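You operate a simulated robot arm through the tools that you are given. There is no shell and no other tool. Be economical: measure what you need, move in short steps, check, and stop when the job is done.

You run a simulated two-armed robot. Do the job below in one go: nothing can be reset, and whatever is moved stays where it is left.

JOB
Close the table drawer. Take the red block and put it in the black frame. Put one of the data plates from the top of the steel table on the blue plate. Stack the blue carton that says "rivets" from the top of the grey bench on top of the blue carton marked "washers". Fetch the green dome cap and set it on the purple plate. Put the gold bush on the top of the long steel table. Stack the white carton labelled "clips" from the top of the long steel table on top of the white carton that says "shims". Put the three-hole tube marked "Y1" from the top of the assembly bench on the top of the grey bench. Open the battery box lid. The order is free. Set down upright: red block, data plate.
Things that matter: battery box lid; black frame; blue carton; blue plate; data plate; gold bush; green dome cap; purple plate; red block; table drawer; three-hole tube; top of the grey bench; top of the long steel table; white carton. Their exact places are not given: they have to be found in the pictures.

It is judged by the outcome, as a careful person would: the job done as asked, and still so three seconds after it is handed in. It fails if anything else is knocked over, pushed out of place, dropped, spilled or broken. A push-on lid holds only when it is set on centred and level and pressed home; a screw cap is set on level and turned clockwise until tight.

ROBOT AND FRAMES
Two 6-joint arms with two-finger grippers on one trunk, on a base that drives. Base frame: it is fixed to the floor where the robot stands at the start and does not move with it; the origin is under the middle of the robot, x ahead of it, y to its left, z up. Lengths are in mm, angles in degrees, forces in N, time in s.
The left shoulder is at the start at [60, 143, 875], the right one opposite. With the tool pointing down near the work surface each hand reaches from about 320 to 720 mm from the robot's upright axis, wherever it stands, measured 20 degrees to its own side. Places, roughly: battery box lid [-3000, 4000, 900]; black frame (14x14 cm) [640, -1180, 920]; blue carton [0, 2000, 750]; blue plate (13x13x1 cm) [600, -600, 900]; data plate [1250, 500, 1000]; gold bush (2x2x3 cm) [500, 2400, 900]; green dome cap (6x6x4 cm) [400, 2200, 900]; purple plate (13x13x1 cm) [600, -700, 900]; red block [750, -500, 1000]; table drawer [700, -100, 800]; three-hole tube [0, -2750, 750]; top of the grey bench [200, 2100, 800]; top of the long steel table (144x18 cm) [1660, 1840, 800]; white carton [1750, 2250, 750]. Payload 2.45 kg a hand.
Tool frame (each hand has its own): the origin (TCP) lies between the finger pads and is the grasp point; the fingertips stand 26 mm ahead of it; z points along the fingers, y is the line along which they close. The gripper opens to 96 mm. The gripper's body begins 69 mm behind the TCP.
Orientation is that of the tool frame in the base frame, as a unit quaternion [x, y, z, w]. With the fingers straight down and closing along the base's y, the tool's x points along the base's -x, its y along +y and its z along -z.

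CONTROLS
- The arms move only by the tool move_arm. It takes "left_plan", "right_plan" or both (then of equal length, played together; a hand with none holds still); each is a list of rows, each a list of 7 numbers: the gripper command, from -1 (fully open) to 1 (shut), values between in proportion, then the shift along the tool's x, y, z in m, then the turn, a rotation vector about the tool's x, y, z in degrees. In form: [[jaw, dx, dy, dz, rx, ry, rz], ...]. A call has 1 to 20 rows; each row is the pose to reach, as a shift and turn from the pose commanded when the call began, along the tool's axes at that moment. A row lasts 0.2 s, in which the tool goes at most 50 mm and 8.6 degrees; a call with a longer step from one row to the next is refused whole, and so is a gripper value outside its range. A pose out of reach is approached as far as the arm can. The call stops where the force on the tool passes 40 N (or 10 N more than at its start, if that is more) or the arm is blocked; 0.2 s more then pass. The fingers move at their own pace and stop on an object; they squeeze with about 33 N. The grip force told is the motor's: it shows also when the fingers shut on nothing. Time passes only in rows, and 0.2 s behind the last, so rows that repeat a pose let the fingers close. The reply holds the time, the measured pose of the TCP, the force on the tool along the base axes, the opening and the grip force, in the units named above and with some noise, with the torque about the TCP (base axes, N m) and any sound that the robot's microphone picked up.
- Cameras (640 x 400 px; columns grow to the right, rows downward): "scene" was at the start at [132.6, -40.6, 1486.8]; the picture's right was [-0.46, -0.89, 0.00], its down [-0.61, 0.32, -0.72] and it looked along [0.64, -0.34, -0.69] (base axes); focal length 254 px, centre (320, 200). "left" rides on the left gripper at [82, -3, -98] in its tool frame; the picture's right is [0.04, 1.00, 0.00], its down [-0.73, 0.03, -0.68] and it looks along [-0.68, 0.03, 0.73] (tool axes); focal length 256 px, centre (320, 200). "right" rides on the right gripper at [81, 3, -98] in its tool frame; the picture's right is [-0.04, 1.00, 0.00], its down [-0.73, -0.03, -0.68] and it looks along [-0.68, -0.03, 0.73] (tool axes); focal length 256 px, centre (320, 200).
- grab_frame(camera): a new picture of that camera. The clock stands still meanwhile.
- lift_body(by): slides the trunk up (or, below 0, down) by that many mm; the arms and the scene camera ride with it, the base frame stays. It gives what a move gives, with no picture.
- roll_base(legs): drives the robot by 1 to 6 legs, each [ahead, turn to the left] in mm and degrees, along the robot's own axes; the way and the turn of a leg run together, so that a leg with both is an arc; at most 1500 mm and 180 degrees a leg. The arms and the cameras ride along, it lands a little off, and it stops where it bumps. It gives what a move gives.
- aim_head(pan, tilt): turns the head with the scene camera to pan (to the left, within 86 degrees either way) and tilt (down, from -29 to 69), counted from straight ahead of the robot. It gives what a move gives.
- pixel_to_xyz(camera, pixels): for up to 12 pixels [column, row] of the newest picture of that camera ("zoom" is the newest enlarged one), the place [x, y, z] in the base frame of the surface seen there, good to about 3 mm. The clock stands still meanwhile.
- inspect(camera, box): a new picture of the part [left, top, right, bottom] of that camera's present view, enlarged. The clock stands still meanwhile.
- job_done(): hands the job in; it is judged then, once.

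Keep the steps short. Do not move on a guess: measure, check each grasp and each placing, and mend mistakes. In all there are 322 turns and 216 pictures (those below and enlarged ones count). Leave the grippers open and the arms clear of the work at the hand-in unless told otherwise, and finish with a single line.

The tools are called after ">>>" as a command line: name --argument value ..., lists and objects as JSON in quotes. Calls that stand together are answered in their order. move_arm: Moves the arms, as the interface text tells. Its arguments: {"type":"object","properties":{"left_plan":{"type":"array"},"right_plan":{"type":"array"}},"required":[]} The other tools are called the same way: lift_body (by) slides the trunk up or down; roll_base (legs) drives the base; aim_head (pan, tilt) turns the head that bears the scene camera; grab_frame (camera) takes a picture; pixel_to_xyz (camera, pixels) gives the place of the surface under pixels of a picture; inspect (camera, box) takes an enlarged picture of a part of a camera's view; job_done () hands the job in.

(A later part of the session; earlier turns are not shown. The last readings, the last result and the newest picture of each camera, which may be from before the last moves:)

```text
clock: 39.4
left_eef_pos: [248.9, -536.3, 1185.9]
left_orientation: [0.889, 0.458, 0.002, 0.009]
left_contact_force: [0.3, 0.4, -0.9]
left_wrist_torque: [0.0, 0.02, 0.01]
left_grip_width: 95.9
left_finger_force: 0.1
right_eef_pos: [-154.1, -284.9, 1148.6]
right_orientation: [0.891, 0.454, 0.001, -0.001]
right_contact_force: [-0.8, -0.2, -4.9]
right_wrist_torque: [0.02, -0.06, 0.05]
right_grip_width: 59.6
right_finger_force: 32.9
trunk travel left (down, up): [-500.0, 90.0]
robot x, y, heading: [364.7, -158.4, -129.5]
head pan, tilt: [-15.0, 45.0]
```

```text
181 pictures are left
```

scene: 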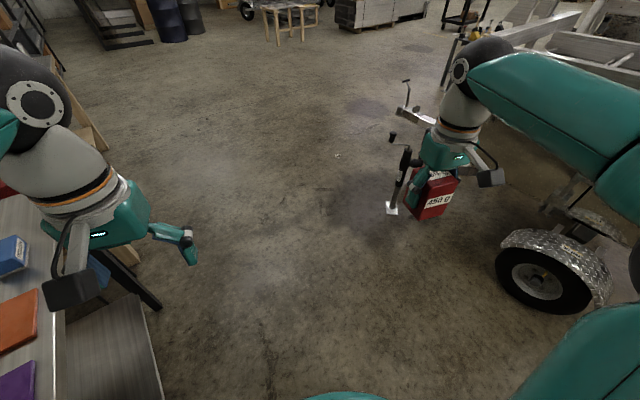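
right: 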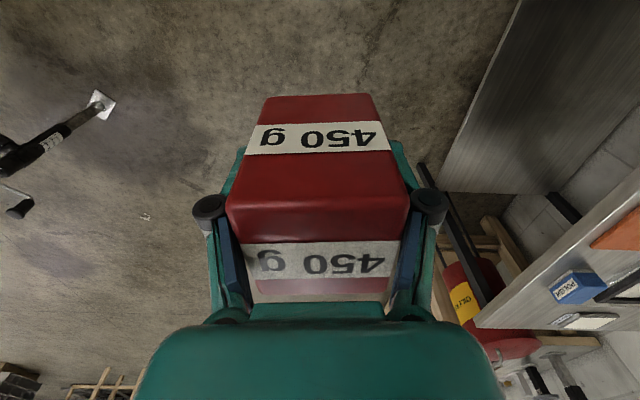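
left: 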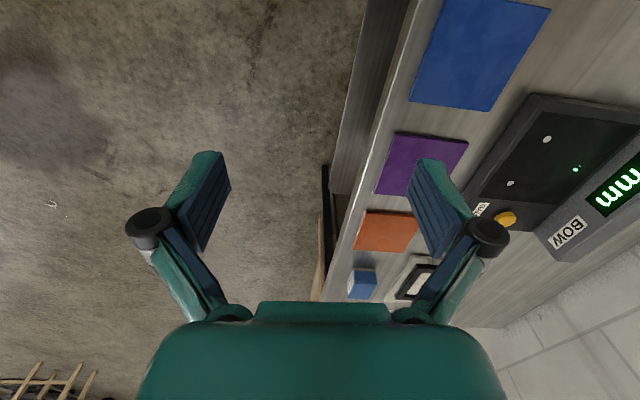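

The robot now points slightly away from the table (-129.5°), with clear floor ahead. I'll drive forward 300 mm to get clear.

>>> roll_base --legs '[[300, 0]]'

```text
clock: 41.4
left_eef_pos: [55.9, -771.3, 1186.9]
left_orientation: [0.889, 0.457, 0.002, 0.009]
left_contact_force: [0.1, 0.3, -0.1]
left_wrist_torque: [0.03, 0.03, -0.02]
left_grip_width: 96.0
left_finger_force: 0.0
right_eef_pos: [-347.9, -518.5, 1147.6]
right_orientation: [0.892, 0.453, 0.001, -0.001]
right_contact_force: [-0.6, -0.6, -4.0]
right_wrist_torque: [0.01, -0.04, 0.0]
right_grip_width: 59.9
right_finger_force: 33.4
trunk travel left (down, up): [-500.0, 90.0]
robot x, y, heading: [172.0, -388.2, -129.6]
head pan, tilt: [-15.0, 45.0]
```

Clear now. I'll align with the table, drive 415 mm along it, then turn left 90° to face it.

>>> roll_base --legs '[[0, 22], [415, 0], [0, 90]]'

>>> aim_head --pan -10 --tilt 45

>>> grab_frame --camera "scene"

```text
clock: 49.0
left_eef_pos: [450.8, -800.0, 1187.0]
left_orientation: [0.181, 0.983, 0.008, 0.005]
left_contact_force: [0.0, 0.9, 0.6]
left_wrist_torque: [-0.08, 0.01, -0.01]
left_grip_width: 95.9
left_finger_force: 0.1
right_eef_pos: [310.2, -1254.8, 1150.6]
right_orientation: [0.185, 0.983, -0.001, -0.004]
right_contact_force: [1.0, 0.7, -3.6]
right_wrist_torque: [-0.04, 0.06, 0.06]
right_grip_width: 59.8
right_finger_force: 33.5
trunk travel left (down, up): [-500.0, 90.0]
robot x, y, heading: [29.4, -834.8, -23.4]
head pan, tilt: [-15.0, 45.0]
stopped in leg 3: the robot was blocked; the commanded pose is now the measured one
```

```text
clock: 49.7
left_eef_pos: [449.4, -803.1, 1187.3]
left_orientation: [0.18, 0.984, 0.009, 0.004]
left_contact_force: [-0.4, -0.2, -0.2]
left_wrist_torque: [0.02, -0.04, 0.02]
left_grip_width: 96.0
left_finger_force: 0.0
right_eef_pos: [308.4, -1257.1, 1150.5]
right_orientation: [0.186, 0.983, -0.001, -0.002]
right_contact_force: [0.0, -0.7, -4.2]
right_wrist_torque: [0.01, 0.03, -0.01]
right_grip_width: 59.9
right_finger_force: 33.2
trunk travel left (down, up): [-500.0, 90.0]
robot x, y, heading: [28.2, -833.8, -23.0]
head pan, tilt: [-10.0, 45.0]
```

```text
180 pictures are left
```

scene: 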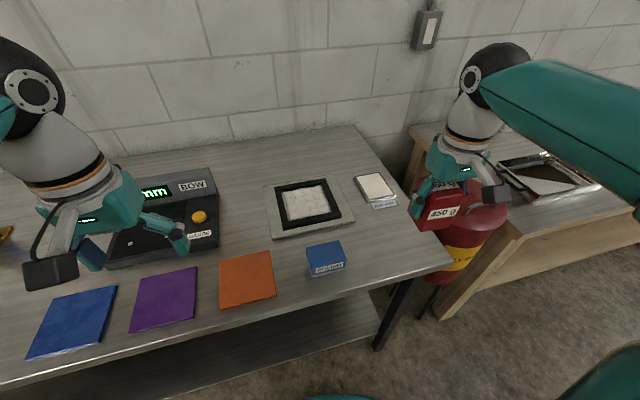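

The turn stopped at -23°. I'll look down to the right and in front before driving closer.

>>> aim_head --pan -50 --tilt 69

>>> grab_frame --camera "scene"

>>> aim_head --pan 10 --tilt 69

>>> grab_frame --camera "scene"

```text
clock: 50.8
left_eef_pos: [447.8, -803.0, 1187.8]
left_orientation: [0.181, 0.983, 0.008, 0.004]
left_contact_force: [-0.5, -0.1, -0.3]
left_wrist_torque: [0.01, 0.01, 0.03]
left_grip_width: 95.8
left_finger_force: 0.1
right_eef_pos: [308.7, -1257.6, 1150.4]
right_orientation: [0.185, 0.983, -0.001, -0.003]
right_contact_force: [0.3, 0.2, -4.1]
right_wrist_torque: [0.04, 0.02, 0.0]
right_grip_width: 59.8
right_finger_force: 32.4
trunk travel left (down, up): [-500.0, 90.0]
robot x, y, heading: [26.8, -830.6, -23.2]
head pan, tilt: [-50.0, 68.8]
```

```text
179 pictures are left
```

scene: 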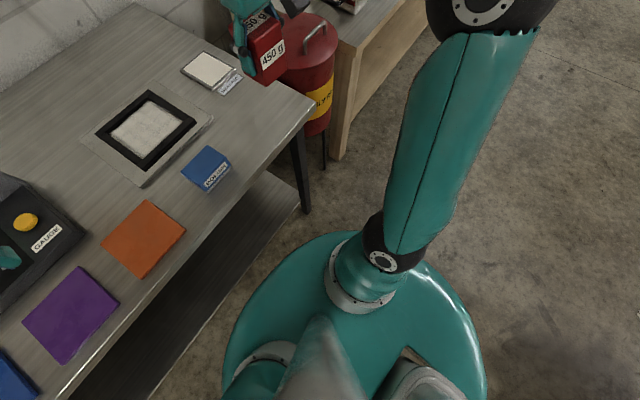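

```text
clock: 52.1
left_eef_pos: [447.9, -802.2, 1187.8]
left_orientation: [0.18, 0.984, 0.008, 0.004]
left_contact_force: [0.6, -0.6, -0.7]
left_wrist_torque: [0.0, 0.0, 0.02]
left_grip_width: 95.8
left_finger_force: 0.0
right_eef_pos: [309.1, -1258.6, 1148.9]
right_orientation: [0.186, 0.983, 0.0, -0.002]
right_contact_force: [-0.7, -1.1, -4.9]
right_wrist_torque: [0.02, 0.04, 0.0]
right_grip_width: 59.4
right_finger_force: 32.6
trunk travel left (down, up): [-500.0, 90.0]
robot x, y, heading: [28.1, -831.7, -23.4]
head pan, tilt: [10.0, 68.8]
```

```text
178 pictures are left
```

scene: 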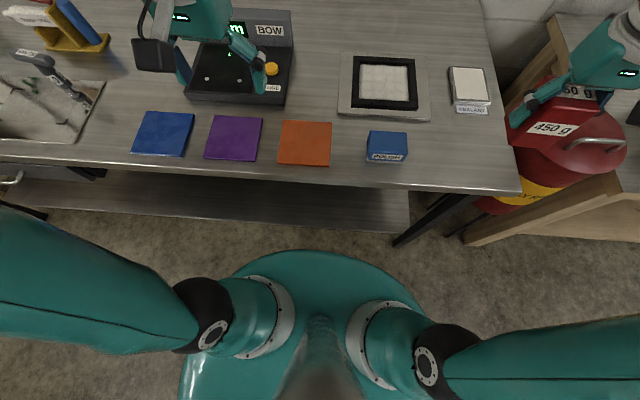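

Front clear. I'll measure the extinguisher's height under the held block, plus the frame, before driving forward.

>>> pixel_to_xyz --camera "scene" --pixels '[[590, 145], [560, 155], [383, 82], [362, 62], [405, 60], [362, 100], [408, 102], [383, 55], [383, 106], [300, 258], [320, 190], [356, 82]]'

>>> inspect --camera "scene" --box '[320, 40, 500, 180]'

```text
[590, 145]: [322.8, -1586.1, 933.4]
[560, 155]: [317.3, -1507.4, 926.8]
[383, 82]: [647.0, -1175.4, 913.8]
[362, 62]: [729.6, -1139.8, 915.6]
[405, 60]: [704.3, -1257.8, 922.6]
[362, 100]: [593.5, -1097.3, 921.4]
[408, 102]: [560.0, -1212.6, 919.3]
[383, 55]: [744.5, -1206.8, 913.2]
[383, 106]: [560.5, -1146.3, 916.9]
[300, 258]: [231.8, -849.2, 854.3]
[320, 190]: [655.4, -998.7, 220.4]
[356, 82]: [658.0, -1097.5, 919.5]
```

```text
2.86 times, centred on (410, 110) of scene
```

zoom: 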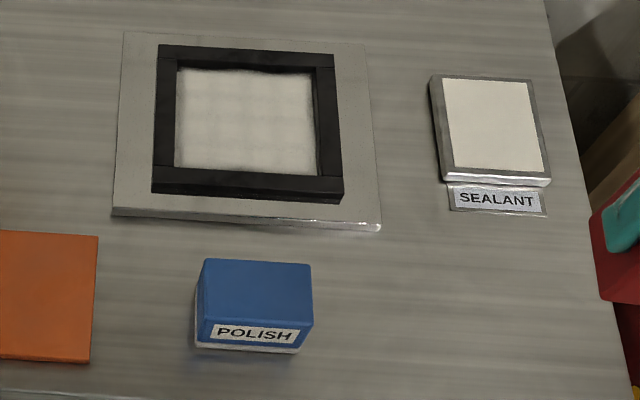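

>>> pixel_to_xyz --camera "zoom" --pixels '[[180, 72], [312, 78], [178, 163], [314, 170], [160, 55], [328, 60], [155, 180], [338, 190], [245, 120], [130, 120]]'

>>> roll_base --legs '[[110, 0]]'

```text
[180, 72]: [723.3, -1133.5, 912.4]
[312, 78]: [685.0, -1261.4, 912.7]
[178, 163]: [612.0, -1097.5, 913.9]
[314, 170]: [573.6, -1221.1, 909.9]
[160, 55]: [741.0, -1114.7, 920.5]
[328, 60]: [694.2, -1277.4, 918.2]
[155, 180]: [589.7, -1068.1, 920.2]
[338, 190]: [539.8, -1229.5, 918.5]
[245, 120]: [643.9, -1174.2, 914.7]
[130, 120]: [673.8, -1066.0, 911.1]
```

```text
clock: 53.3
left_eef_pos: [552.7, -847.2, 1187.3]
left_orientation: [0.181, 0.983, 0.008, 0.003]
left_contact_force: [0.5, 0.3, -0.4]
left_wrist_torque: [0.03, 0.04, 0.0]
left_grip_width: 95.9
left_finger_force: 0.1
right_eef_pos: [411.2, -1302.1, 1148.9]
right_orientation: [0.186, 0.983, -0.001, -0.002]
right_contact_force: [0.9, 0.1, -5.0]
right_wrist_torque: [0.01, 0.06, -0.05]
right_grip_width: 59.7
right_finger_force: 32.8
trunk travel left (down, up): [-500.0, 90.0]
robot x, y, heading: [133.5, -876.2, -23.3]
head pan, tilt: [10.0, 68.8]
```

Frame interior centre is (648,-1178), floor z≈913. I'll carry the block above it.

>>> move_arm --right_plan '[[1, -0.022, 0.025, 0, 0, 0, 0], [1, -0.044, 0.05, 0, 0, 0, -1], [1, -0.066, 0.075, 0, 0, 0, -2], [1, -0.088, 0.1, 0, 0, 0, -3], [1, -0.11, 0.126, 0, 0, 0, -3], [1, -0.132, 0.152, 0, 0, 0, -3], [1, -0.154, 0.177, 0, 0, 0, -3], [1, -0.175, 0.202, 0, 0, 0, -3], [1, -0.175, 0.202, 0.04, 0, 0, -3], [1, -0.175, 0.202, 0.08, 0, 0, -3], [1, -0.175, 0.202, 0.12, 0, 0, -3], [1, -0.175, 0.202, 0.14, 0, 0, -3], [1, -0.175, 0.202, 0.14, 0, 0, -3]]' --left_plan '[[-1, 0, 0.03, 0, 0, 0, 0], [-1, 0, 0.06, 0, 0, 0, 0], [-1, 0, 0.09, 0, 0, 0, 0], [-1, 0, 0.12, 0, 0, 0, 0], [-1, 0, 0.15, 0, 0, 0, 0], [-1, 0, 0.15, 0, 0, 0, 0], [-1, 0, 0.15, 0, 0, 0, 0], [-1, 0, 0.15, 0, 0, 0, 0], [-1, 0, 0.15, 0, 0, 0, 0], [-1, 0, 0.15, 0, 0, 0, 0], [-1, 0, 0.15, 0, 0, 0, 0], [-1, 0, 0.15, 0, 0, 0, 0], [-1, 0, 0.15, 0, 0, 0, 0]]'

>>> grab_frame --camera "right"

>>> aim_head --pan -10 --tilt 50

>>> grab_frame --camera "scene"

```text
clock: 56.1
left_eef_pos: [604.4, -707.3, 1190.7]
left_orientation: [0.182, 0.983, 0.008, 0.004]
left_contact_force: [-0.1, -0.2, 0.0]
left_wrist_torque: [0.0, 0.06, 0.0]
left_grip_width: 95.8
left_finger_force: 0.0
right_eef_pos: [645.9, -1175.5, 1008.8]
right_orientation: [0.159, 0.987, 0.0, -0.002]
right_contact_force: [0.2, 0.3, -5.4]
right_wrist_torque: [0.01, 0.03, 0.01]
right_grip_width: 59.9
right_finger_force: 33.3
right hand out of reach, approached as far as the arm can: row 8
trunk travel left (down, up): [-500.0, 90.0]
robot x, y, heading: [134.0, -877.0, -23.2]
head pan, tilt: [10.0, 68.8]
```

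```text
176 pictures are left
```

right: 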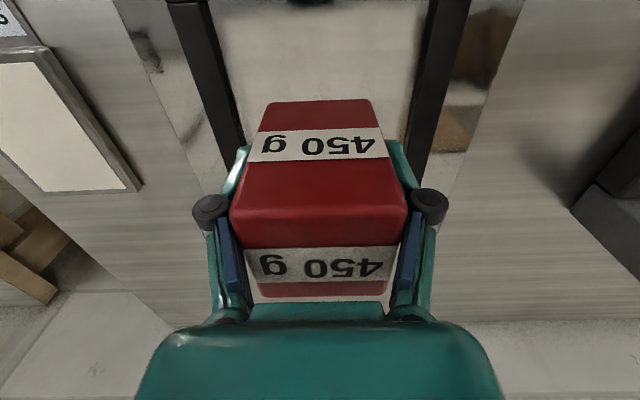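

```text
clock: 56.9
left_eef_pos: [604.1, -706.3, 1190.7]
left_orientation: [0.181, 0.983, 0.009, 0.004]
left_contact_force: [-0.1, 0.2, 0.0]
left_wrist_torque: [-0.01, -0.01, -0.01]
left_grip_width: 96.0
left_finger_force: 0.0
right_eef_pos: [646.9, -1176.2, 1008.3]
right_orientation: [0.16, 0.987, -0.001, -0.002]
right_contact_force: [0.5, -0.9, -4.1]
right_wrist_torque: [0.0, 0.03, 0.02]
right_grip_width: 59.9
right_finger_force: 33.3
trunk travel left (down, up): [-500.0, 90.0]
robot x, y, heading: [130.6, -878.8, -23.2]
head pan, tilt: [-10.0, 50.0]
```

```text
175 pictures are left
```

scene: 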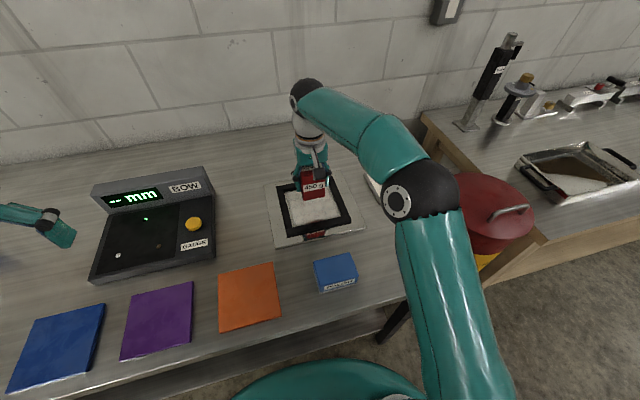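

It's centred over the frame. I'll lower it gently to the floor of the frame.

>>> move_arm --right_plan '[[1, 0, 0, 0.02, 0, 0, 0], [1, 0, 0, 0.036, 0, 0, 0], [1, 0, 0, 0.042, 0, 0, 0], [1, 0, 0, 0.045, 0, 0, 0], [1, 0, 0, 0.047, 0, 0, 0], [1, 0, 0, 0.047, 0, 0, 0]]'

```text
clock: 58.3
left_eef_pos: [603.2, -706.8, 1190.8]
left_orientation: [0.181, 0.983, 0.007, 0.004]
left_contact_force: [0.2, -0.4, 0.5]
left_wrist_torque: [-0.02, -0.01, 0.02]
left_grip_width: 95.9
left_finger_force: 0.0
right_eef_pos: [645.5, -1177.5, 961.2]
right_orientation: [0.16, 0.987, -0.001, -0.002]
right_contact_force: [-0.5, 0.6, -4.8]
right_wrist_torque: [-0.03, -0.02, -0.01]
right_grip_width: 59.7
right_finger_force: 33.3
trunk travel left (down, up): [-500.0, 90.0]
robot x, y, heading: [132.6, -875.1, -23.4]
head pan, tilt: [-10.0, 50.0]
```

No contact yet; I'll go down in 2 mm steps.

>>> move_arm --right_plan '[[1, 0, 0, 0.002, 0, 0, 0], [1, 0, 0, 0.004, 0, 0, 0], [1, 0, 0, 0.005, 0, 0, 0], [1, 0, 0, 0.005, 0, 0, 0]]'

```text
clock: 59.3
left_eef_pos: [602.4, -706.7, 1190.5]
left_orientation: [0.181, 0.983, 0.008, 0.005]
left_contact_force: [-0.2, -0.4, -0.8]
left_wrist_torque: [-0.03, -0.01, 0.01]
left_grip_width: 96.2
left_finger_force: 0.1
right_eef_pos: [645.0, -1176.6, 959.9]
right_orientation: [0.16, 0.987, 0.0, 0.001]
right_contact_force: [1.5, -2.3, 23.0]
right_wrist_torque: [-0.08, -0.57, -0.01]
right_grip_width: 59.9
right_finger_force: 32.5
trunk travel left (down, up): [-500.0, 90.0]
robot x, y, heading: [126.5, -877.4, -23.0]
head pan, tilt: [-10.0, 50.0]
```

It touched at z≈960. I'll ease up 3 mm, open, and rise.

>>> move_arm --right_plan '[[1, 0, 0, -0.003, 0, 0, 0], [0.2, 0, 0, -0.003, 0, 0, 0], [-0.6, 0, 0, -0.003, 0, 0, 0], [-0.6, 0, 0, -0.003, 0, 0, 0], [-0.6, 0, 0, -0.04, 0, 0, 0], [-0.6, 0, 0, -0.08, 0, 0, 0], [-0.6, 0, 0, -0.12, 0, 0, 0], [-0.6, 0.03, 0, -0.15, 0, 0, 0], [-1, 0.07, 0, -0.18, 0, 0, 0]]'

>>> grab_frame --camera "right"

>>> inspect --camera "scene" --box '[230, 130, 400, 260]'

```text
clock: 61.3
left_eef_pos: [602.1, -706.9, 1190.0]
left_orientation: [0.18, 0.984, 0.009, 0.004]
left_contact_force: [-0.2, 0.1, 0.1]
left_wrist_torque: [-0.03, -0.04, 0.01]
left_grip_width: 96.0
left_finger_force: 0.1
right_eef_pos: [578.1, -1152.0, 1140.8]
right_orientation: [0.16, 0.987, 0.0, -0.002]
right_contact_force: [0.5, -0.7, 0.3]
right_wrist_torque: [0.01, -0.02, 0.03]
right_grip_width: 95.7
right_finger_force: 0.1
trunk travel left (down, up): [-500.0, 90.0]
robot x, y, heading: [134.1, -877.2, -23.3]
head pan, tilt: [-10.0, 50.0]
```

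```text
174 pictures are left
```

right: 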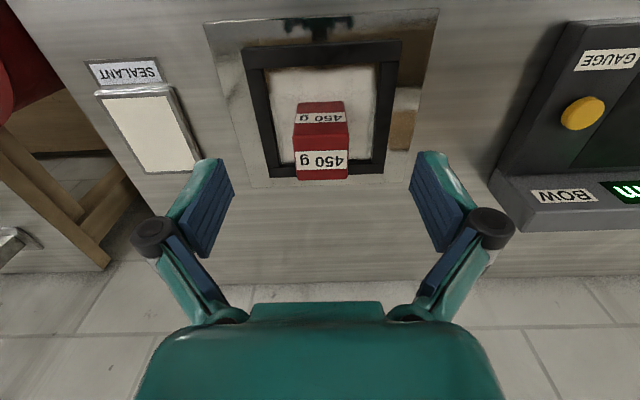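

```text
3.08 times, centred on (315, 195) of scene
```

zoom: 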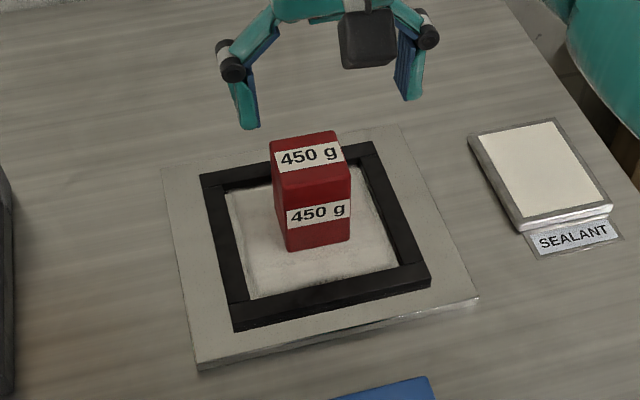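

The red block is in the frame, upright. Next I'll look right for the assembly bench, pulling the right arm back first for a clear view.

>>> move_arm --right_plan '[[-1, 0.04, -0.01, 0, 0, 0, 0], [-1, 0.08, -0.02, 0, 0, 0, 0], [-1, 0.12, -0.03, 0, 0, 0, 0], [-1, 0.16, -0.03, 0, 0, 0, 0]]'

>>> aim_head --pan -75 --tilt 20

>>> grab_frame --camera "scene"

```text
clock: 62.3
left_eef_pos: [602.3, -707.4, 1191.1]
left_orientation: [0.18, 0.984, 0.008, 0.004]
left_contact_force: [-0.8, 1.1, -0.2]
left_wrist_torque: [0.0, -0.04, 0.02]
left_grip_width: 96.1
left_finger_force: 0.0
right_eef_pos: [415.9, -1133.5, 1138.0]
right_orientation: [0.16, 0.987, -0.001, -0.002]
right_contact_force: [0.1, -0.7, -0.1]
right_wrist_torque: [0.01, -0.01, -0.02]
right_grip_width: 95.8
right_finger_force: 0.0
trunk travel left (down, up): [-500.0, 90.0]
robot x, y, heading: [132.9, -876.0, -23.0]
head pan, tilt: [-10.0, 50.0]
```

```text
clock: 63.7
left_eef_pos: [601.6, -708.0, 1189.1]
left_orientation: [0.181, 0.983, 0.008, 0.004]
left_contact_force: [0.9, 0.9, 0.7]
left_wrist_torque: [0.0, -0.01, 0.01]
left_grip_width: 96.0
left_finger_force: 0.1
right_eef_pos: [417.2, -1132.2, 1139.0]
right_orientation: [0.16, 0.987, -0.001, -0.002]
right_contact_force: [0.1, 0.0, -0.6]
right_wrist_torque: [0.0, 0.0, -0.01]
right_grip_width: 95.9
right_finger_force: 0.0
trunk travel left (down, up): [-500.0, 90.0]
robot x, y, heading: [127.4, -881.1, -23.1]
head pan, tilt: [-75.0, 20.0]
```

```text
172 pictures are left
```

scene: 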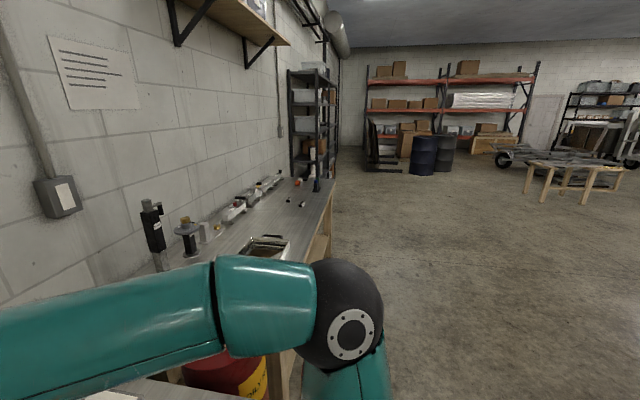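

>>> inspect --camera "scene" --box '[140, 160, 350, 270]'

>>> pixel_to_xyz --camera "zoom" --pixels '[[495, 130], [455, 120], [485, 70], [290, 160], [140, 200], [545, 110], [380, 280], [590, 60], [480, 300]]'

```text
3.05 times, centred on (245, 215) of scene
```

zoom: 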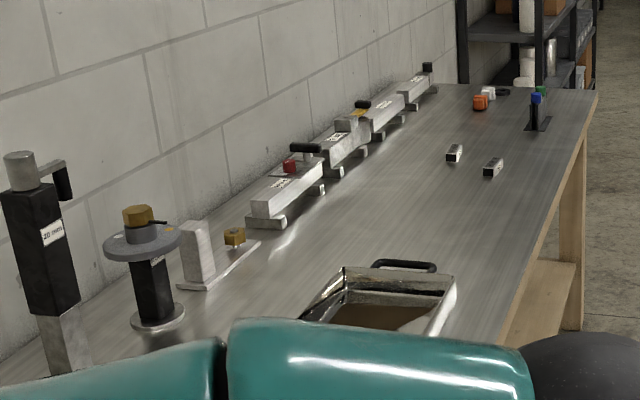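

```text
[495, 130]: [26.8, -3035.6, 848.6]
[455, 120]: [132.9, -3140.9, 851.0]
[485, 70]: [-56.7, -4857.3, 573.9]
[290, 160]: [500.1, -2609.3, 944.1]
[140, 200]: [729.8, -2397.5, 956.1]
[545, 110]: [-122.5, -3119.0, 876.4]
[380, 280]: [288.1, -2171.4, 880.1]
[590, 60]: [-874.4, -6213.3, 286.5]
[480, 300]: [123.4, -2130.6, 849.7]
```

Two small square tubes lie on the bench at zoom (455,153) and (493,168). I'll measure them and the bench front edge.

>>> pixel_to_xyz --camera "zoom" --pixels '[[455, 153], [493, 168], [596, 100], [560, 200], [530, 290], [537, 105], [480, 102], [575, 150], [580, 320]]'

```text
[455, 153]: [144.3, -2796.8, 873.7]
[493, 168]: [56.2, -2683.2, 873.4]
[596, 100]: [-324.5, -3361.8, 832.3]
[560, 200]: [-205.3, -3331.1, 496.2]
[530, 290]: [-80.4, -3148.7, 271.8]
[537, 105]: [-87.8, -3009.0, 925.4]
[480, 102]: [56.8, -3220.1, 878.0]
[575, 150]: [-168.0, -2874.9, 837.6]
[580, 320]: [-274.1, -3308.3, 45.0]
```

The bench front runs parallel to the steel table's (n≈711). I'll back up, turn right and check the way.

>>> roll_base --legs '[[-105, 0], [0, -84.5]]'

>>> aim_head --pan 0 --tilt 35

>>> grab_frame --camera "scene"

>>> aim_head --pan -80 --tilt 30

>>> grab_frame --camera "scene"

```text
clock: 68.5
left_eef_pos: [290.7, -1271.7, 1191.7]
left_orientation: [0.764, 0.645, 0.005, 0.009]
left_contact_force: [-1.4, 0.1, 0.6]
left_wrist_torque: [-0.03, -0.11, 0.0]
left_grip_width: 95.9
left_finger_force: 0.1
right_eef_pos: [-163.8, -1171.9, 1136.6]
right_orientation: [0.75, 0.661, 0.001, -0.001]
right_contact_force: [0.1, 0.9, 0.0]
right_wrist_torque: [0.0, -0.09, -0.03]
right_grip_width: 96.1
right_finger_force: 0.0
trunk travel left (down, up): [-500.0, 90.0]
robot x, y, heading: [75.3, -848.7, -102.7]
head pan, tilt: [-75.0, 20.0]
stopped in leg 2: the robot was blocked; the commanded pose is now the measured one
```

```text
clock: 69.9
left_eef_pos: [292.4, -1273.4, 1190.9]
left_orientation: [0.764, 0.645, 0.003, 0.008]
left_contact_force: [0.2, 0.6, -0.3]
left_wrist_torque: [-0.01, 0.0, 0.01]
left_grip_width: 96.0
left_finger_force: 0.0
right_eef_pos: [-160.4, -1172.7, 1139.0]
right_orientation: [0.751, 0.661, 0.001, -0.002]
right_contact_force: [0.1, -0.6, 0.2]
right_wrist_torque: [-0.01, -0.01, -0.06]
right_grip_width: 95.6
right_finger_force: 0.1
trunk travel left (down, up): [-500.0, 90.0]
robot x, y, heading: [73.1, -848.4, -102.7]
head pan, tilt: [0.0, 35.0]
```

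```text
170 pictures are left
```

scene: 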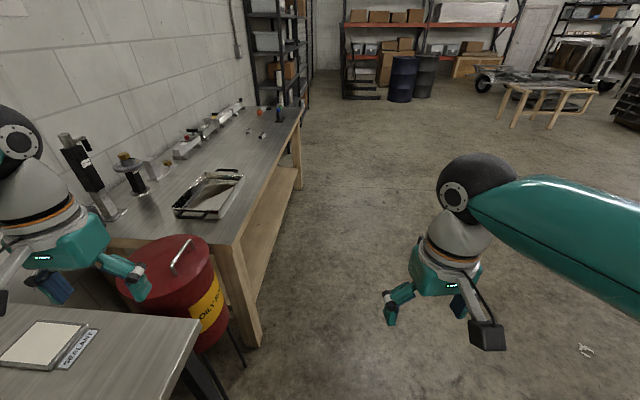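

```text
clock: 71.5
left_eef_pos: [292.5, -1272.7, 1191.3]
left_orientation: [0.764, 0.645, 0.004, 0.009]
left_contact_force: [0.4, 0.4, -0.4]
left_wrist_torque: [-0.03, 0.02, -0.01]
left_grip_width: 95.8
left_finger_force: 0.0
right_eef_pos: [-160.9, -1172.3, 1138.6]
right_orientation: [0.75, 0.661, 0.001, -0.002]
right_contact_force: [-0.4, -0.3, 1.0]
right_wrist_torque: [-0.02, 0.0, -0.02]
right_grip_width: 95.9
right_finger_force: 0.0
trunk travel left (down, up): [-500.0, 90.0]
robot x, y, heading: [75.6, -845.0, -102.9]
head pan, tilt: [-80.0, 30.0]
```

```text
169 pictures are left
```

scene: 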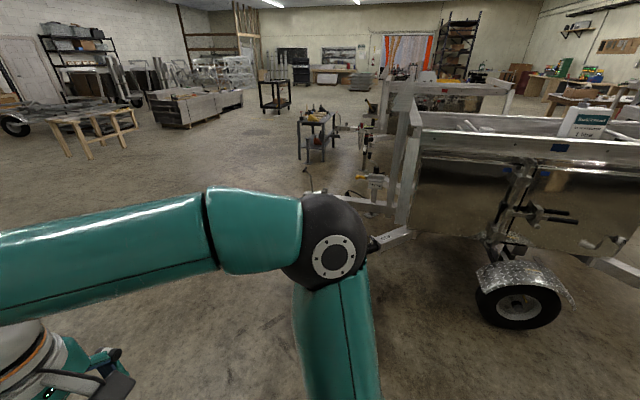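

A trailer stands behind the robot; its wheel (520,310) likely blocked the rear. I'll measure it.

>>> pixel_to_xyz --camera "scene" --pixels '[[520, 310], [560, 310], [480, 300], [400, 240], [460, 140], [630, 265], [520, 275], [370, 245], [330, 150], [600, 300], [310, 150], [560, 240]]'

```text
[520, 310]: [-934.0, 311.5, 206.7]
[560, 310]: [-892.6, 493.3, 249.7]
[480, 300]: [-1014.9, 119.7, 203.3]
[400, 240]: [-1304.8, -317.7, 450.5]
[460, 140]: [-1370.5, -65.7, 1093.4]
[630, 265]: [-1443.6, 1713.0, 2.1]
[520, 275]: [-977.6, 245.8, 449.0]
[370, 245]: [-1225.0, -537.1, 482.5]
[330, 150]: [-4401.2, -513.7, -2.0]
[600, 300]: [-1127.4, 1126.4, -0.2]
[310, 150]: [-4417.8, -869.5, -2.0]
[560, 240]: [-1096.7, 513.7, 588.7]
```

The trailer is 900 mm away, so it isn't the cause. I'll look straight down on the table side to see the contact.

>>> aim_head --pan 75 --tilt 69

>>> grab_frame --camera "scene"

>>> pixel_to_xyz --camera "scene" --pixels '[[320, 240], [320, 220], [250, 260], [400, 250], [320, 200], [450, 300], [200, 300]]'

```text
clock: 73.8
left_eef_pos: [292.1, -1272.4, 1191.8]
left_orientation: [0.764, 0.646, 0.004, 0.009]
left_contact_force: [-0.6, 0.2, 0.0]
left_wrist_torque: [0.0, 0.0, -0.01]
left_grip_width: 96.4
left_finger_force: 0.2
right_eef_pos: [-159.7, -1171.3, 1138.4]
right_orientation: [0.75, 0.661, 0.001, -0.002]
right_contact_force: [0.1, -0.4, -0.4]
right_wrist_torque: [0.0, 0.02, -0.01]
right_grip_width: 95.8
right_finger_force: 0.0
trunk travel left (down, up): [-500.0, 90.0]
robot x, y, heading: [73.2, -848.5, -102.7]
head pan, tilt: [75.0, 68.8]
```

```text
168 pictures are left
```

scene: 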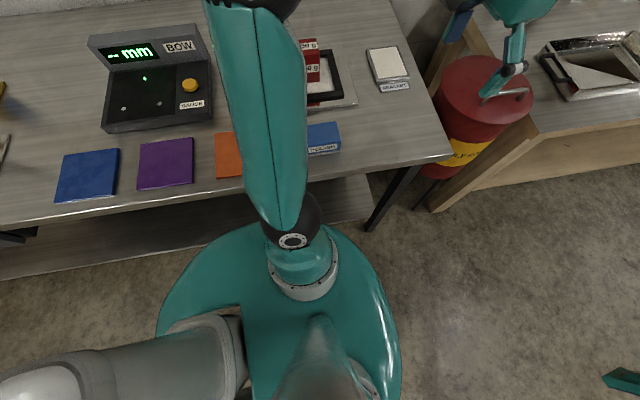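

```text
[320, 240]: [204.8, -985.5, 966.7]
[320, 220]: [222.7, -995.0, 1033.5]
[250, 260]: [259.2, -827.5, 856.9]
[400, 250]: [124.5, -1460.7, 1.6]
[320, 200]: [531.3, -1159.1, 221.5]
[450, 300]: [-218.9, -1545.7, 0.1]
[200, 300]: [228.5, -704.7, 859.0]
```

The shell has about 160 mm clearance, so I can't see a cause. I'll try small corrections: turn right 8° with a short forward roll.

>>> roll_base --legs '[[150, -8]]'

```text
clock: 75.2
left_eef_pos: [185.4, -1443.1, 1190.5]
left_orientation: [0.808, 0.589, 0.004, 0.008]
left_contact_force: [-0.7, 0.6, 0.2]
left_wrist_torque: [0.03, -0.05, -0.01]
left_grip_width: 96.0
left_finger_force: 0.1
right_eef_pos: [-248.7, -1280.3, 1136.7]
right_orientation: [0.795, 0.606, 0.001, -0.003]
right_contact_force: [-0.4, -0.8, 0.3]
right_wrist_torque: [0.02, -0.03, -0.01]
right_grip_width: 95.9
right_finger_force: 0.2
trunk travel left (down, up): [-500.0, 90.0]
robot x, y, heading: [36.8, -992.3, -110.9]
head pan, tilt: [75.0, 68.8]
```

Good. Now I'll drive 1450 mm along the bench; the left arm stays off the bench (n≈614).

>>> roll_base --legs '[[1430, 0]]'

>>> roll_base --legs '[[0, 60]]'

>>> aim_head --pan 10 --tilt 40

>>> grab_frame --camera "scene"

```text
clock: 82.6
left_eef_pos: [-327.1, -2805.3, 1191.6]
left_orientation: [0.806, 0.592, 0.004, 0.009]
left_contact_force: [-0.2, -0.1, -0.4]
left_wrist_torque: [-0.01, -0.01, 0.0]
left_grip_width: 96.1
left_finger_force: 0.0
right_eef_pos: [-762.2, -2645.6, 1137.7]
right_orientation: [0.793, 0.61, 0.001, -0.001]
right_contact_force: [-0.2, 0.4, 0.1]
right_wrist_torque: [0.05, 0.02, -0.01]
right_grip_width: 96.0
right_finger_force: 0.1
trunk travel left (down, up): [-500.0, 90.0]
robot x, y, heading: [-478.1, -2355.7, -110.4]
head pan, tilt: [75.0, 68.8]
```

```text
clock: 86.0
left_eef_pos: [-13.0, -2440.4, 1191.2]
left_orientation: [0.392, 0.92, 0.008, 0.005]
left_contact_force: [-0.2, 0.4, -0.3]
left_wrist_torque: [0.0, 0.03, 0.03]
left_grip_width: 95.9
left_finger_force: 0.1
right_eef_pos: [-362.8, -2744.3, 1138.2]
right_orientation: [0.373, 0.928, 0.0, -0.002]
right_contact_force: [0.3, 0.4, 0.1]
right_wrist_torque: [0.01, 0.02, 0.01]
right_grip_width: 95.9
right_finger_force: 0.1
trunk travel left (down, up): [-500.0, 90.0]
robot x, y, heading: [-501.7, -2378.1, -49.5]
head pan, tilt: [75.0, 68.8]
```

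```text
clock: 87.4
left_eef_pos: [-13.6, -2440.0, 1191.8]
left_orientation: [0.392, 0.92, 0.008, 0.005]
left_contact_force: [-0.1, 0.4, -0.7]
left_wrist_torque: [0.04, 0.0, 0.03]
left_grip_width: 95.9
left_finger_force: 0.1
right_eef_pos: [-362.8, -2744.2, 1139.6]
right_orientation: [0.372, 0.928, -0.001, -0.001]
right_contact_force: [0.0, -0.3, 0.1]
right_wrist_torque: [-0.03, 0.01, 0.01]
right_grip_width: 96.2
right_finger_force: 0.0
trunk travel left (down, up): [-500.0, 90.0]
robot x, y, heading: [-507.7, -2381.3, -49.6]
head pan, tilt: [10.0, 40.0]
```

```text
167 pictures are left
```

scene: 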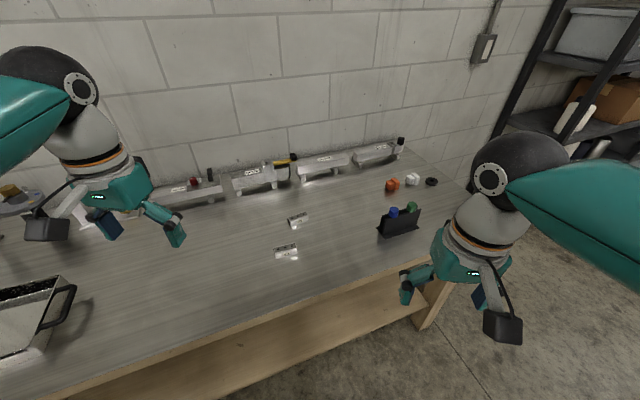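

I see two tubes at (298,220) and (286,252). I'll enlarge to read the labels.

>>> inspect --camera "scene" --box '[250, 200, 330, 270]'

>>> pixel_to_xyz --camera "zoom" --pixels '[[300, 310], [220, 315], [355, 300], [390, 120], [315, 125], [460, 115], [330, 220]]'

>>> inspect --camera "scene" --box '[150, 130, 420, 260]'

```text
5.71 times, centred on (290, 235) of scene
```

zoom: 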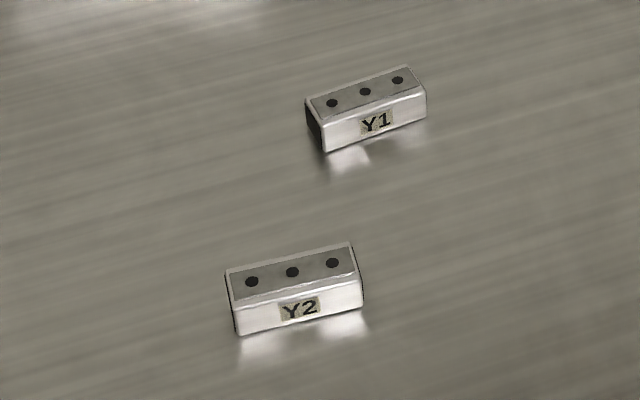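

```text
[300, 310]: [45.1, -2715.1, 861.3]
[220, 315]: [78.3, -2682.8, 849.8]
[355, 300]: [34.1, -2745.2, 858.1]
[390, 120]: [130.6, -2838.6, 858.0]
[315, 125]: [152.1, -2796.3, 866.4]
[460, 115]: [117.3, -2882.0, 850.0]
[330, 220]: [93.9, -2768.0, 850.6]
```

```text
2.37 times, centred on (285, 195) of scene
```

zoom: 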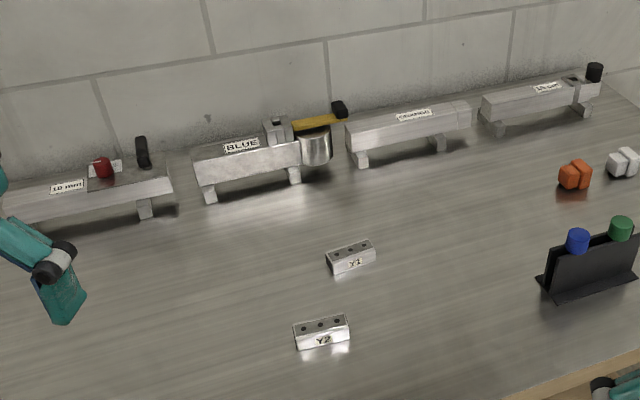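

Y1 is the rear one, near (137,-2835). I'll turn to face the bench and move in 150 mm.

>>> roll_base --legs '[[0, 32], [150, 0]]'

>>> aim_head --pan -18 --tilt 45

>>> grab_frame --camera "scene"

>>> grab_frame --camera "right"

```text
clock: 90.5
left_eef_pos: [90.0, -2218.7, 1191.0]
left_orientation: [0.126, 0.992, 0.009, 0.002]
left_contact_force: [-0.3, -1.1, -1.0]
left_wrist_torque: [0.01, 0.02, -0.01]
left_grip_width: 96.2
left_finger_force: 0.1
right_eef_pos: [-47.3, -2662.1, 1138.5]
right_orientation: [0.103, 0.995, -0.001, -0.003]
right_contact_force: [0.5, -0.5, -0.5]
right_wrist_torque: [-0.03, 0.03, 0.0]
right_grip_width: 96.0
right_finger_force: 0.0
trunk travel left (down, up): [-500.0, 90.0]
robot x, y, heading: [-363.0, -2432.7, -17.6]
head pan, tilt: [10.0, 40.0]
```

```text
clock: 91.4
left_eef_pos: [89.1, -2218.1, 1192.1]
left_orientation: [0.125, 0.992, 0.009, 0.004]
left_contact_force: [0.4, -0.3, 0.7]
left_wrist_torque: [-0.01, -0.01, 0.0]
left_grip_width: 95.8
left_finger_force: 0.1
right_eef_pos: [-48.9, -2662.2, 1139.2]
right_orientation: [0.104, 0.995, -0.001, -0.002]
right_contact_force: [-0.4, 0.9, 0.3]
right_wrist_torque: [0.0, -0.03, -0.01]
right_grip_width: 96.0
right_finger_force: 0.1
trunk travel left (down, up): [-500.0, 90.0]
robot x, y, heading: [-361.4, -2432.7, -17.8]
head pan, tilt: [-18.0, 45.0]
```

```text
164 pictures are left
```

scene: 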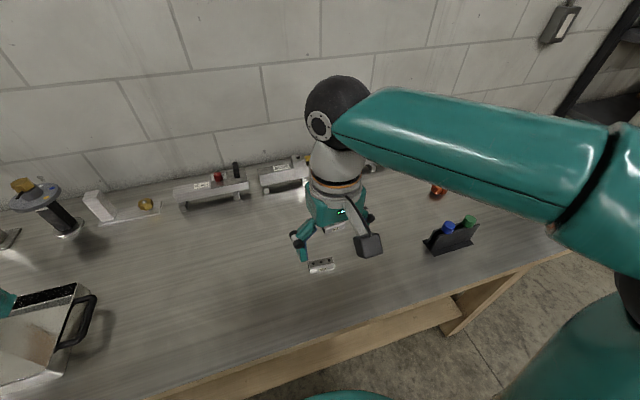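

```text
163 pictures are left
```

right: 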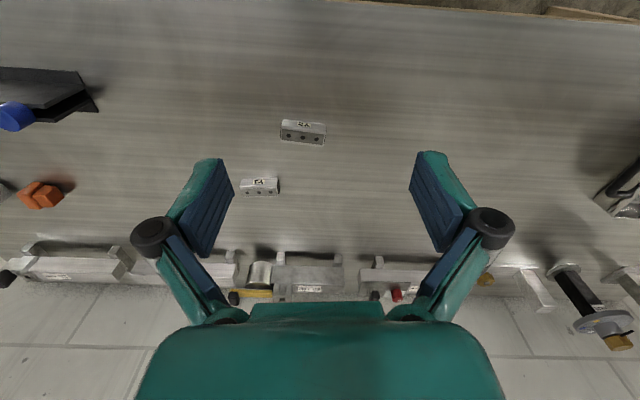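

>>> inspect --camera "right" --box '[220, 160, 300, 210]'

>>> pixel_to_xyz --camera "zoom" --pixels '[[315, 250], [175, 260], [465, 225], [170, 285], [470, 275], [175, 225], [460, 200], [315, 210], [315, 320]]'

```text
8.00 times, centred on (260, 185) of right
```

zoom: 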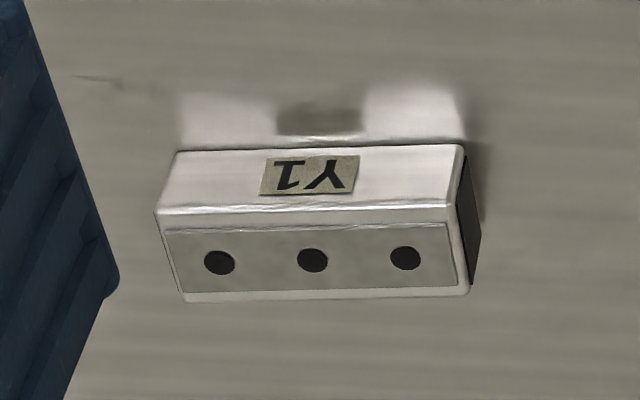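

```text
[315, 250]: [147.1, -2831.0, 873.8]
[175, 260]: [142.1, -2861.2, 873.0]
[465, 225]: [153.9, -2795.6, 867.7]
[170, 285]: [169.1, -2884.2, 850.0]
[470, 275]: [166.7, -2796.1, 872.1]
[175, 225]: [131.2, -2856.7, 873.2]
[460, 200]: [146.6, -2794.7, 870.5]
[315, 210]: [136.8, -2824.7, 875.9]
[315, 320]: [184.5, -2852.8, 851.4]
```

Y1: centre (148,-2829), top z 874, about 68×24×24. I'll grip it lengthwise, moving above it first.

>>> move_arm --right_plan '[[-1, -0.038, -0.02, 0.02, 0, 0, 2], [-1, -0.076, -0.041, 0.04, 0, 0, 2], [-1, -0.114, -0.062, 0.06, 0, 0, 2], [-1, -0.152, -0.082, 0.08, 0, 0, 2], [-1, -0.19, -0.103, 0.1, 0, 0, 2], [-1, -0.227, -0.123, 0.12, 0, 0, 2], [-1, -0.227, -0.123, 0.16, 0, 0, 2], [-1, -0.227, -0.123, 0.18, 0, 0, 2], [-1, -0.227, -0.123, 0.18, 0, 0, 2]]'

>>> grab_frame --camera "right"

```text
clock: 93.4
left_eef_pos: [88.4, -2218.7, 1191.7]
left_orientation: [0.126, 0.992, 0.01, 0.003]
left_contact_force: [-0.4, 0.6, 1.0]
left_wrist_torque: [0.01, 0.0, 0.0]
left_grip_width: 96.1
left_finger_force: 0.0
right_eef_pos: [146.8, -2828.7, 958.1]
right_orientation: [0.121, 0.993, 0.0, -0.003]
right_contact_force: [-0.2, 0.2, -0.4]
right_wrist_torque: [-0.04, -0.01, -0.02]
right_grip_width: 96.2
right_finger_force: 0.1
trunk travel left (down, up): [-500.0, 90.0]
robot x, y, heading: [-360.6, -2433.6, -17.6]
head pan, tilt: [-18.0, 45.0]
```

```text
161 pictures are left
```

right: 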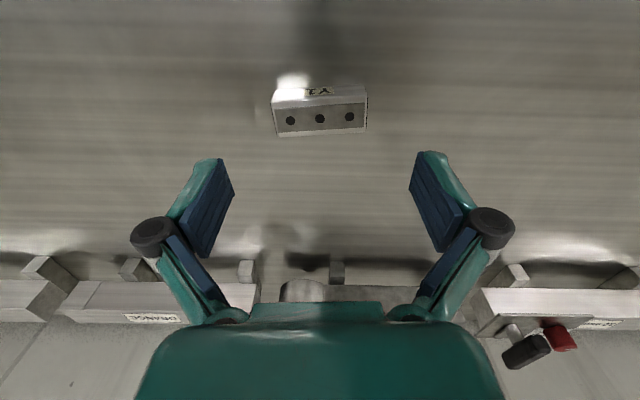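

>>> pixel_to_xyz --camera "right" --pixels '[[290, 120], [320, 118], [350, 116], [276, 130], [366, 122]]'

```text
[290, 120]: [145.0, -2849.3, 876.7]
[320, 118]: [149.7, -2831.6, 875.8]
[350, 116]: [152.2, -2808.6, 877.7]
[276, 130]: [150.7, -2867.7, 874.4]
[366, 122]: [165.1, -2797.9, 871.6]
```

The tube's yaw is about -11°. I'll correct 3°, descend to z 879 and close.

>>> move_arm --right_plan '[[-1, -0.003, 0, 0.02, 0, 0, -3], [-1, -0.003, 0, 0.045, 0, 0, -3], [-1, -0.003, 0, 0.065, 0, 0, -3], [-1, -0.003, 0, 0.079, 0, 0, -3], [-1, -0.003, 0, 0.079, 0, 0, -3], [1, -0.003, 0, 0.079, 0, 0, -3], [1, -0.003, 0, 0.079, 0, 0, -3], [1, -0.003, 0, 0.079, 0, 0, -3]]'

>>> grab_frame --camera "right"

```text
clock: 95.2
left_eef_pos: [88.0, -2218.7, 1191.6]
left_orientation: [0.125, 0.992, 0.01, 0.003]
left_contact_force: [-0.8, 0.3, 0.3]
left_wrist_torque: [0.02, -0.01, -0.03]
left_grip_width: 95.8
left_finger_force: 0.1
right_eef_pos: [150.5, -2830.7, 880.1]
right_orientation: [0.097, 0.995, -0.001, -0.002]
right_contact_force: [-0.7, 0.2, -0.9]
right_wrist_torque: [0.01, 0.0, 0.01]
right_grip_width: 69.2
right_finger_force: 32.9
trunk travel left (down, up): [-500.0, 90.0]
robot x, y, heading: [-363.0, -2434.7, -17.8]
head pan, tilt: [-18.0, 45.0]
```

```text
160 pictures are left
```

right: 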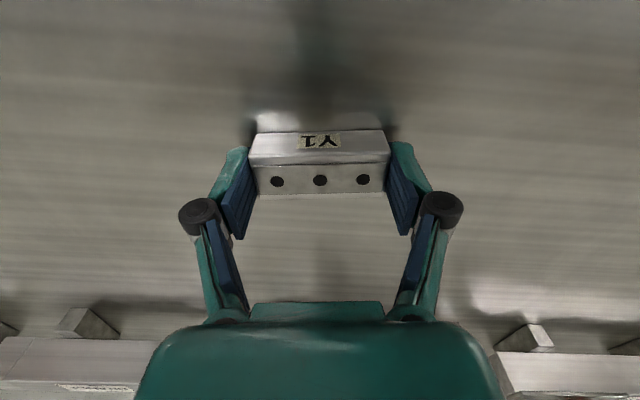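

Y1 is held with its label visible. I'll lift it and draw it in.

>>> move_arm --right_plan '[[1, 0, 0, -0.03, 0, 0, 0], [1, 0, 0, -0.08, 0, 0, 0], [1, 0, 0, -0.13, 0, 0, 0], [1, 0.03, 0.01, -0.17, 0, 0, 0], [1, 0.07, 0.02, -0.2, 0, 0, 0], [1, 0.11, 0.03, -0.22, 0, 0, 0], [1, 0.15, 0.04, -0.25, 0, 0, 0], [1, 0.19, 0.05, -0.25, 0, 0, 0], [1, 0.23, 0.06, -0.25, 0, 0, -4]]'

>>> roll_base --legs '[[-130, 0], [0, 97]]'

>>> aim_head --pan 0 --tilt 25

>>> grab_frame --camera "scene"

```text
refused: row 4 steps farther than a row can; nothing moved
```

```text
clock: 99.5
left_eef_pos: [-467.0, -1892.0, 1191.8]
left_orientation: [-0.406, 0.914, 0.009, -0.003]
left_contact_force: [0.1, 0.8, -0.7]
left_wrist_torque: [-0.02, -0.01, -0.01]
left_grip_width: 96.1
left_finger_force: 0.1
right_eef_pos: [103.9, -2122.3, 879.3]
right_orientation: [-0.435, 0.9, -0.004, -0.004]
right_contact_force: [-0.9, 0.3, 0.0]
right_wrist_torque: [-0.07, 0.01, -0.01]
right_grip_width: 69.2
right_finger_force: 33.0
trunk travel left (down, up): [-500.0, 90.0]
robot x, y, heading: [-453.2, -2427.1, 46.5]
head pan, tilt: [-18.0, 45.0]
stopped in leg 2: the robot was blocked; the commanded pose is now the measured one
```

```text
clock: 100.3
left_eef_pos: [-465.9, -1894.5, 1193.2]
left_orientation: [-0.407, 0.913, 0.01, -0.002]
left_contact_force: [-0.6, 0.1, 0.4]
left_wrist_torque: [0.02, -0.04, -0.01]
left_grip_width: 96.1
left_finger_force: 0.2
right_eef_pos: [104.9, -2124.6, 881.4]
right_orientation: [-0.434, 0.901, -0.003, -0.003]
right_contact_force: [0.0, -0.4, -0.5]
right_wrist_torque: [0.0, 0.02, 0.01]
right_grip_width: 69.4
right_finger_force: 32.7
trunk travel left (down, up): [-500.0, 90.0]
robot x, y, heading: [-456.2, -2429.5, 46.3]
head pan, tilt: [0.0, 25.0]
```

```text
159 pictures are left
```

scene: 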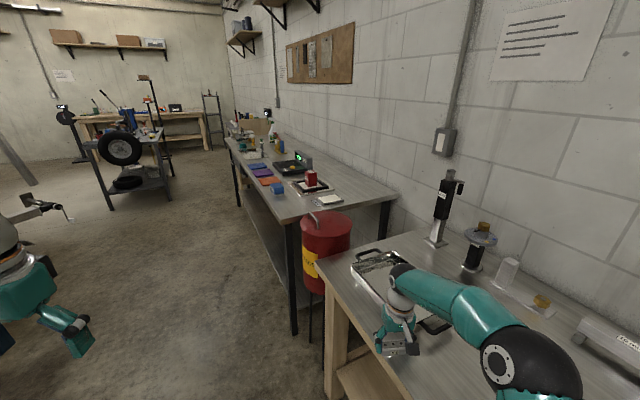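

My mistake: the lift was refused but the base moved with the hand low. I'll see what the hand is touching and whether Y2 or the tray shifted.

>>> inspect --camera "scene" --box '[320, 230, 480, 370]'

>>> grab_frame --camera "right"

>>> aim_head --pan -75 --tilt 35

>>> grab_frame --camera "scene"

```text
2.86 times, centred on (400, 300) of scene
```

zoom: 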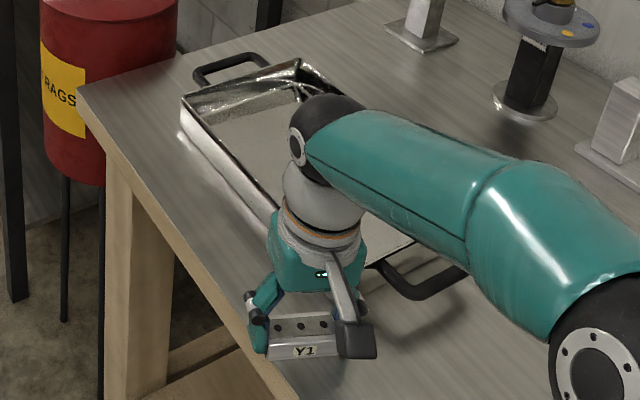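

```text
157 pictures are left
```

right: 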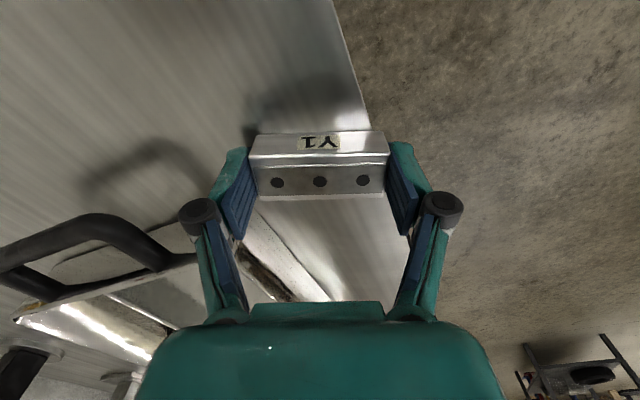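

```text
clock: 101.8
left_eef_pos: [-467.2, -1895.0, 1194.8]
left_orientation: [-0.407, 0.913, 0.01, -0.002]
left_contact_force: [0.5, 0.1, 0.9]
left_wrist_torque: [-0.02, -0.01, 0.04]
left_grip_width: 96.0
left_finger_force: 0.1
right_eef_pos: [104.5, -2124.8, 880.4]
right_orientation: [-0.435, 0.901, -0.003, -0.002]
right_contact_force: [0.0, 0.2, -0.5]
right_wrist_torque: [0.01, 0.02, 0.0]
right_grip_width: 69.1
right_finger_force: 33.2
trunk travel left (down, up): [-500.0, 90.0]
robot x, y, heading: [-453.4, -2428.3, 46.3]
head pan, tilt: [-75.0, 35.0]
```

```text
156 pictures are left
```

scene: 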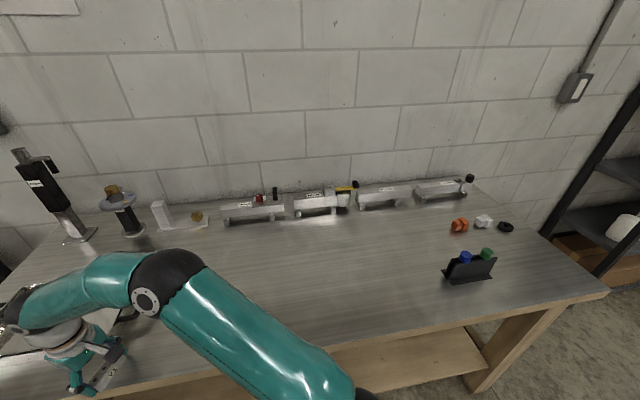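

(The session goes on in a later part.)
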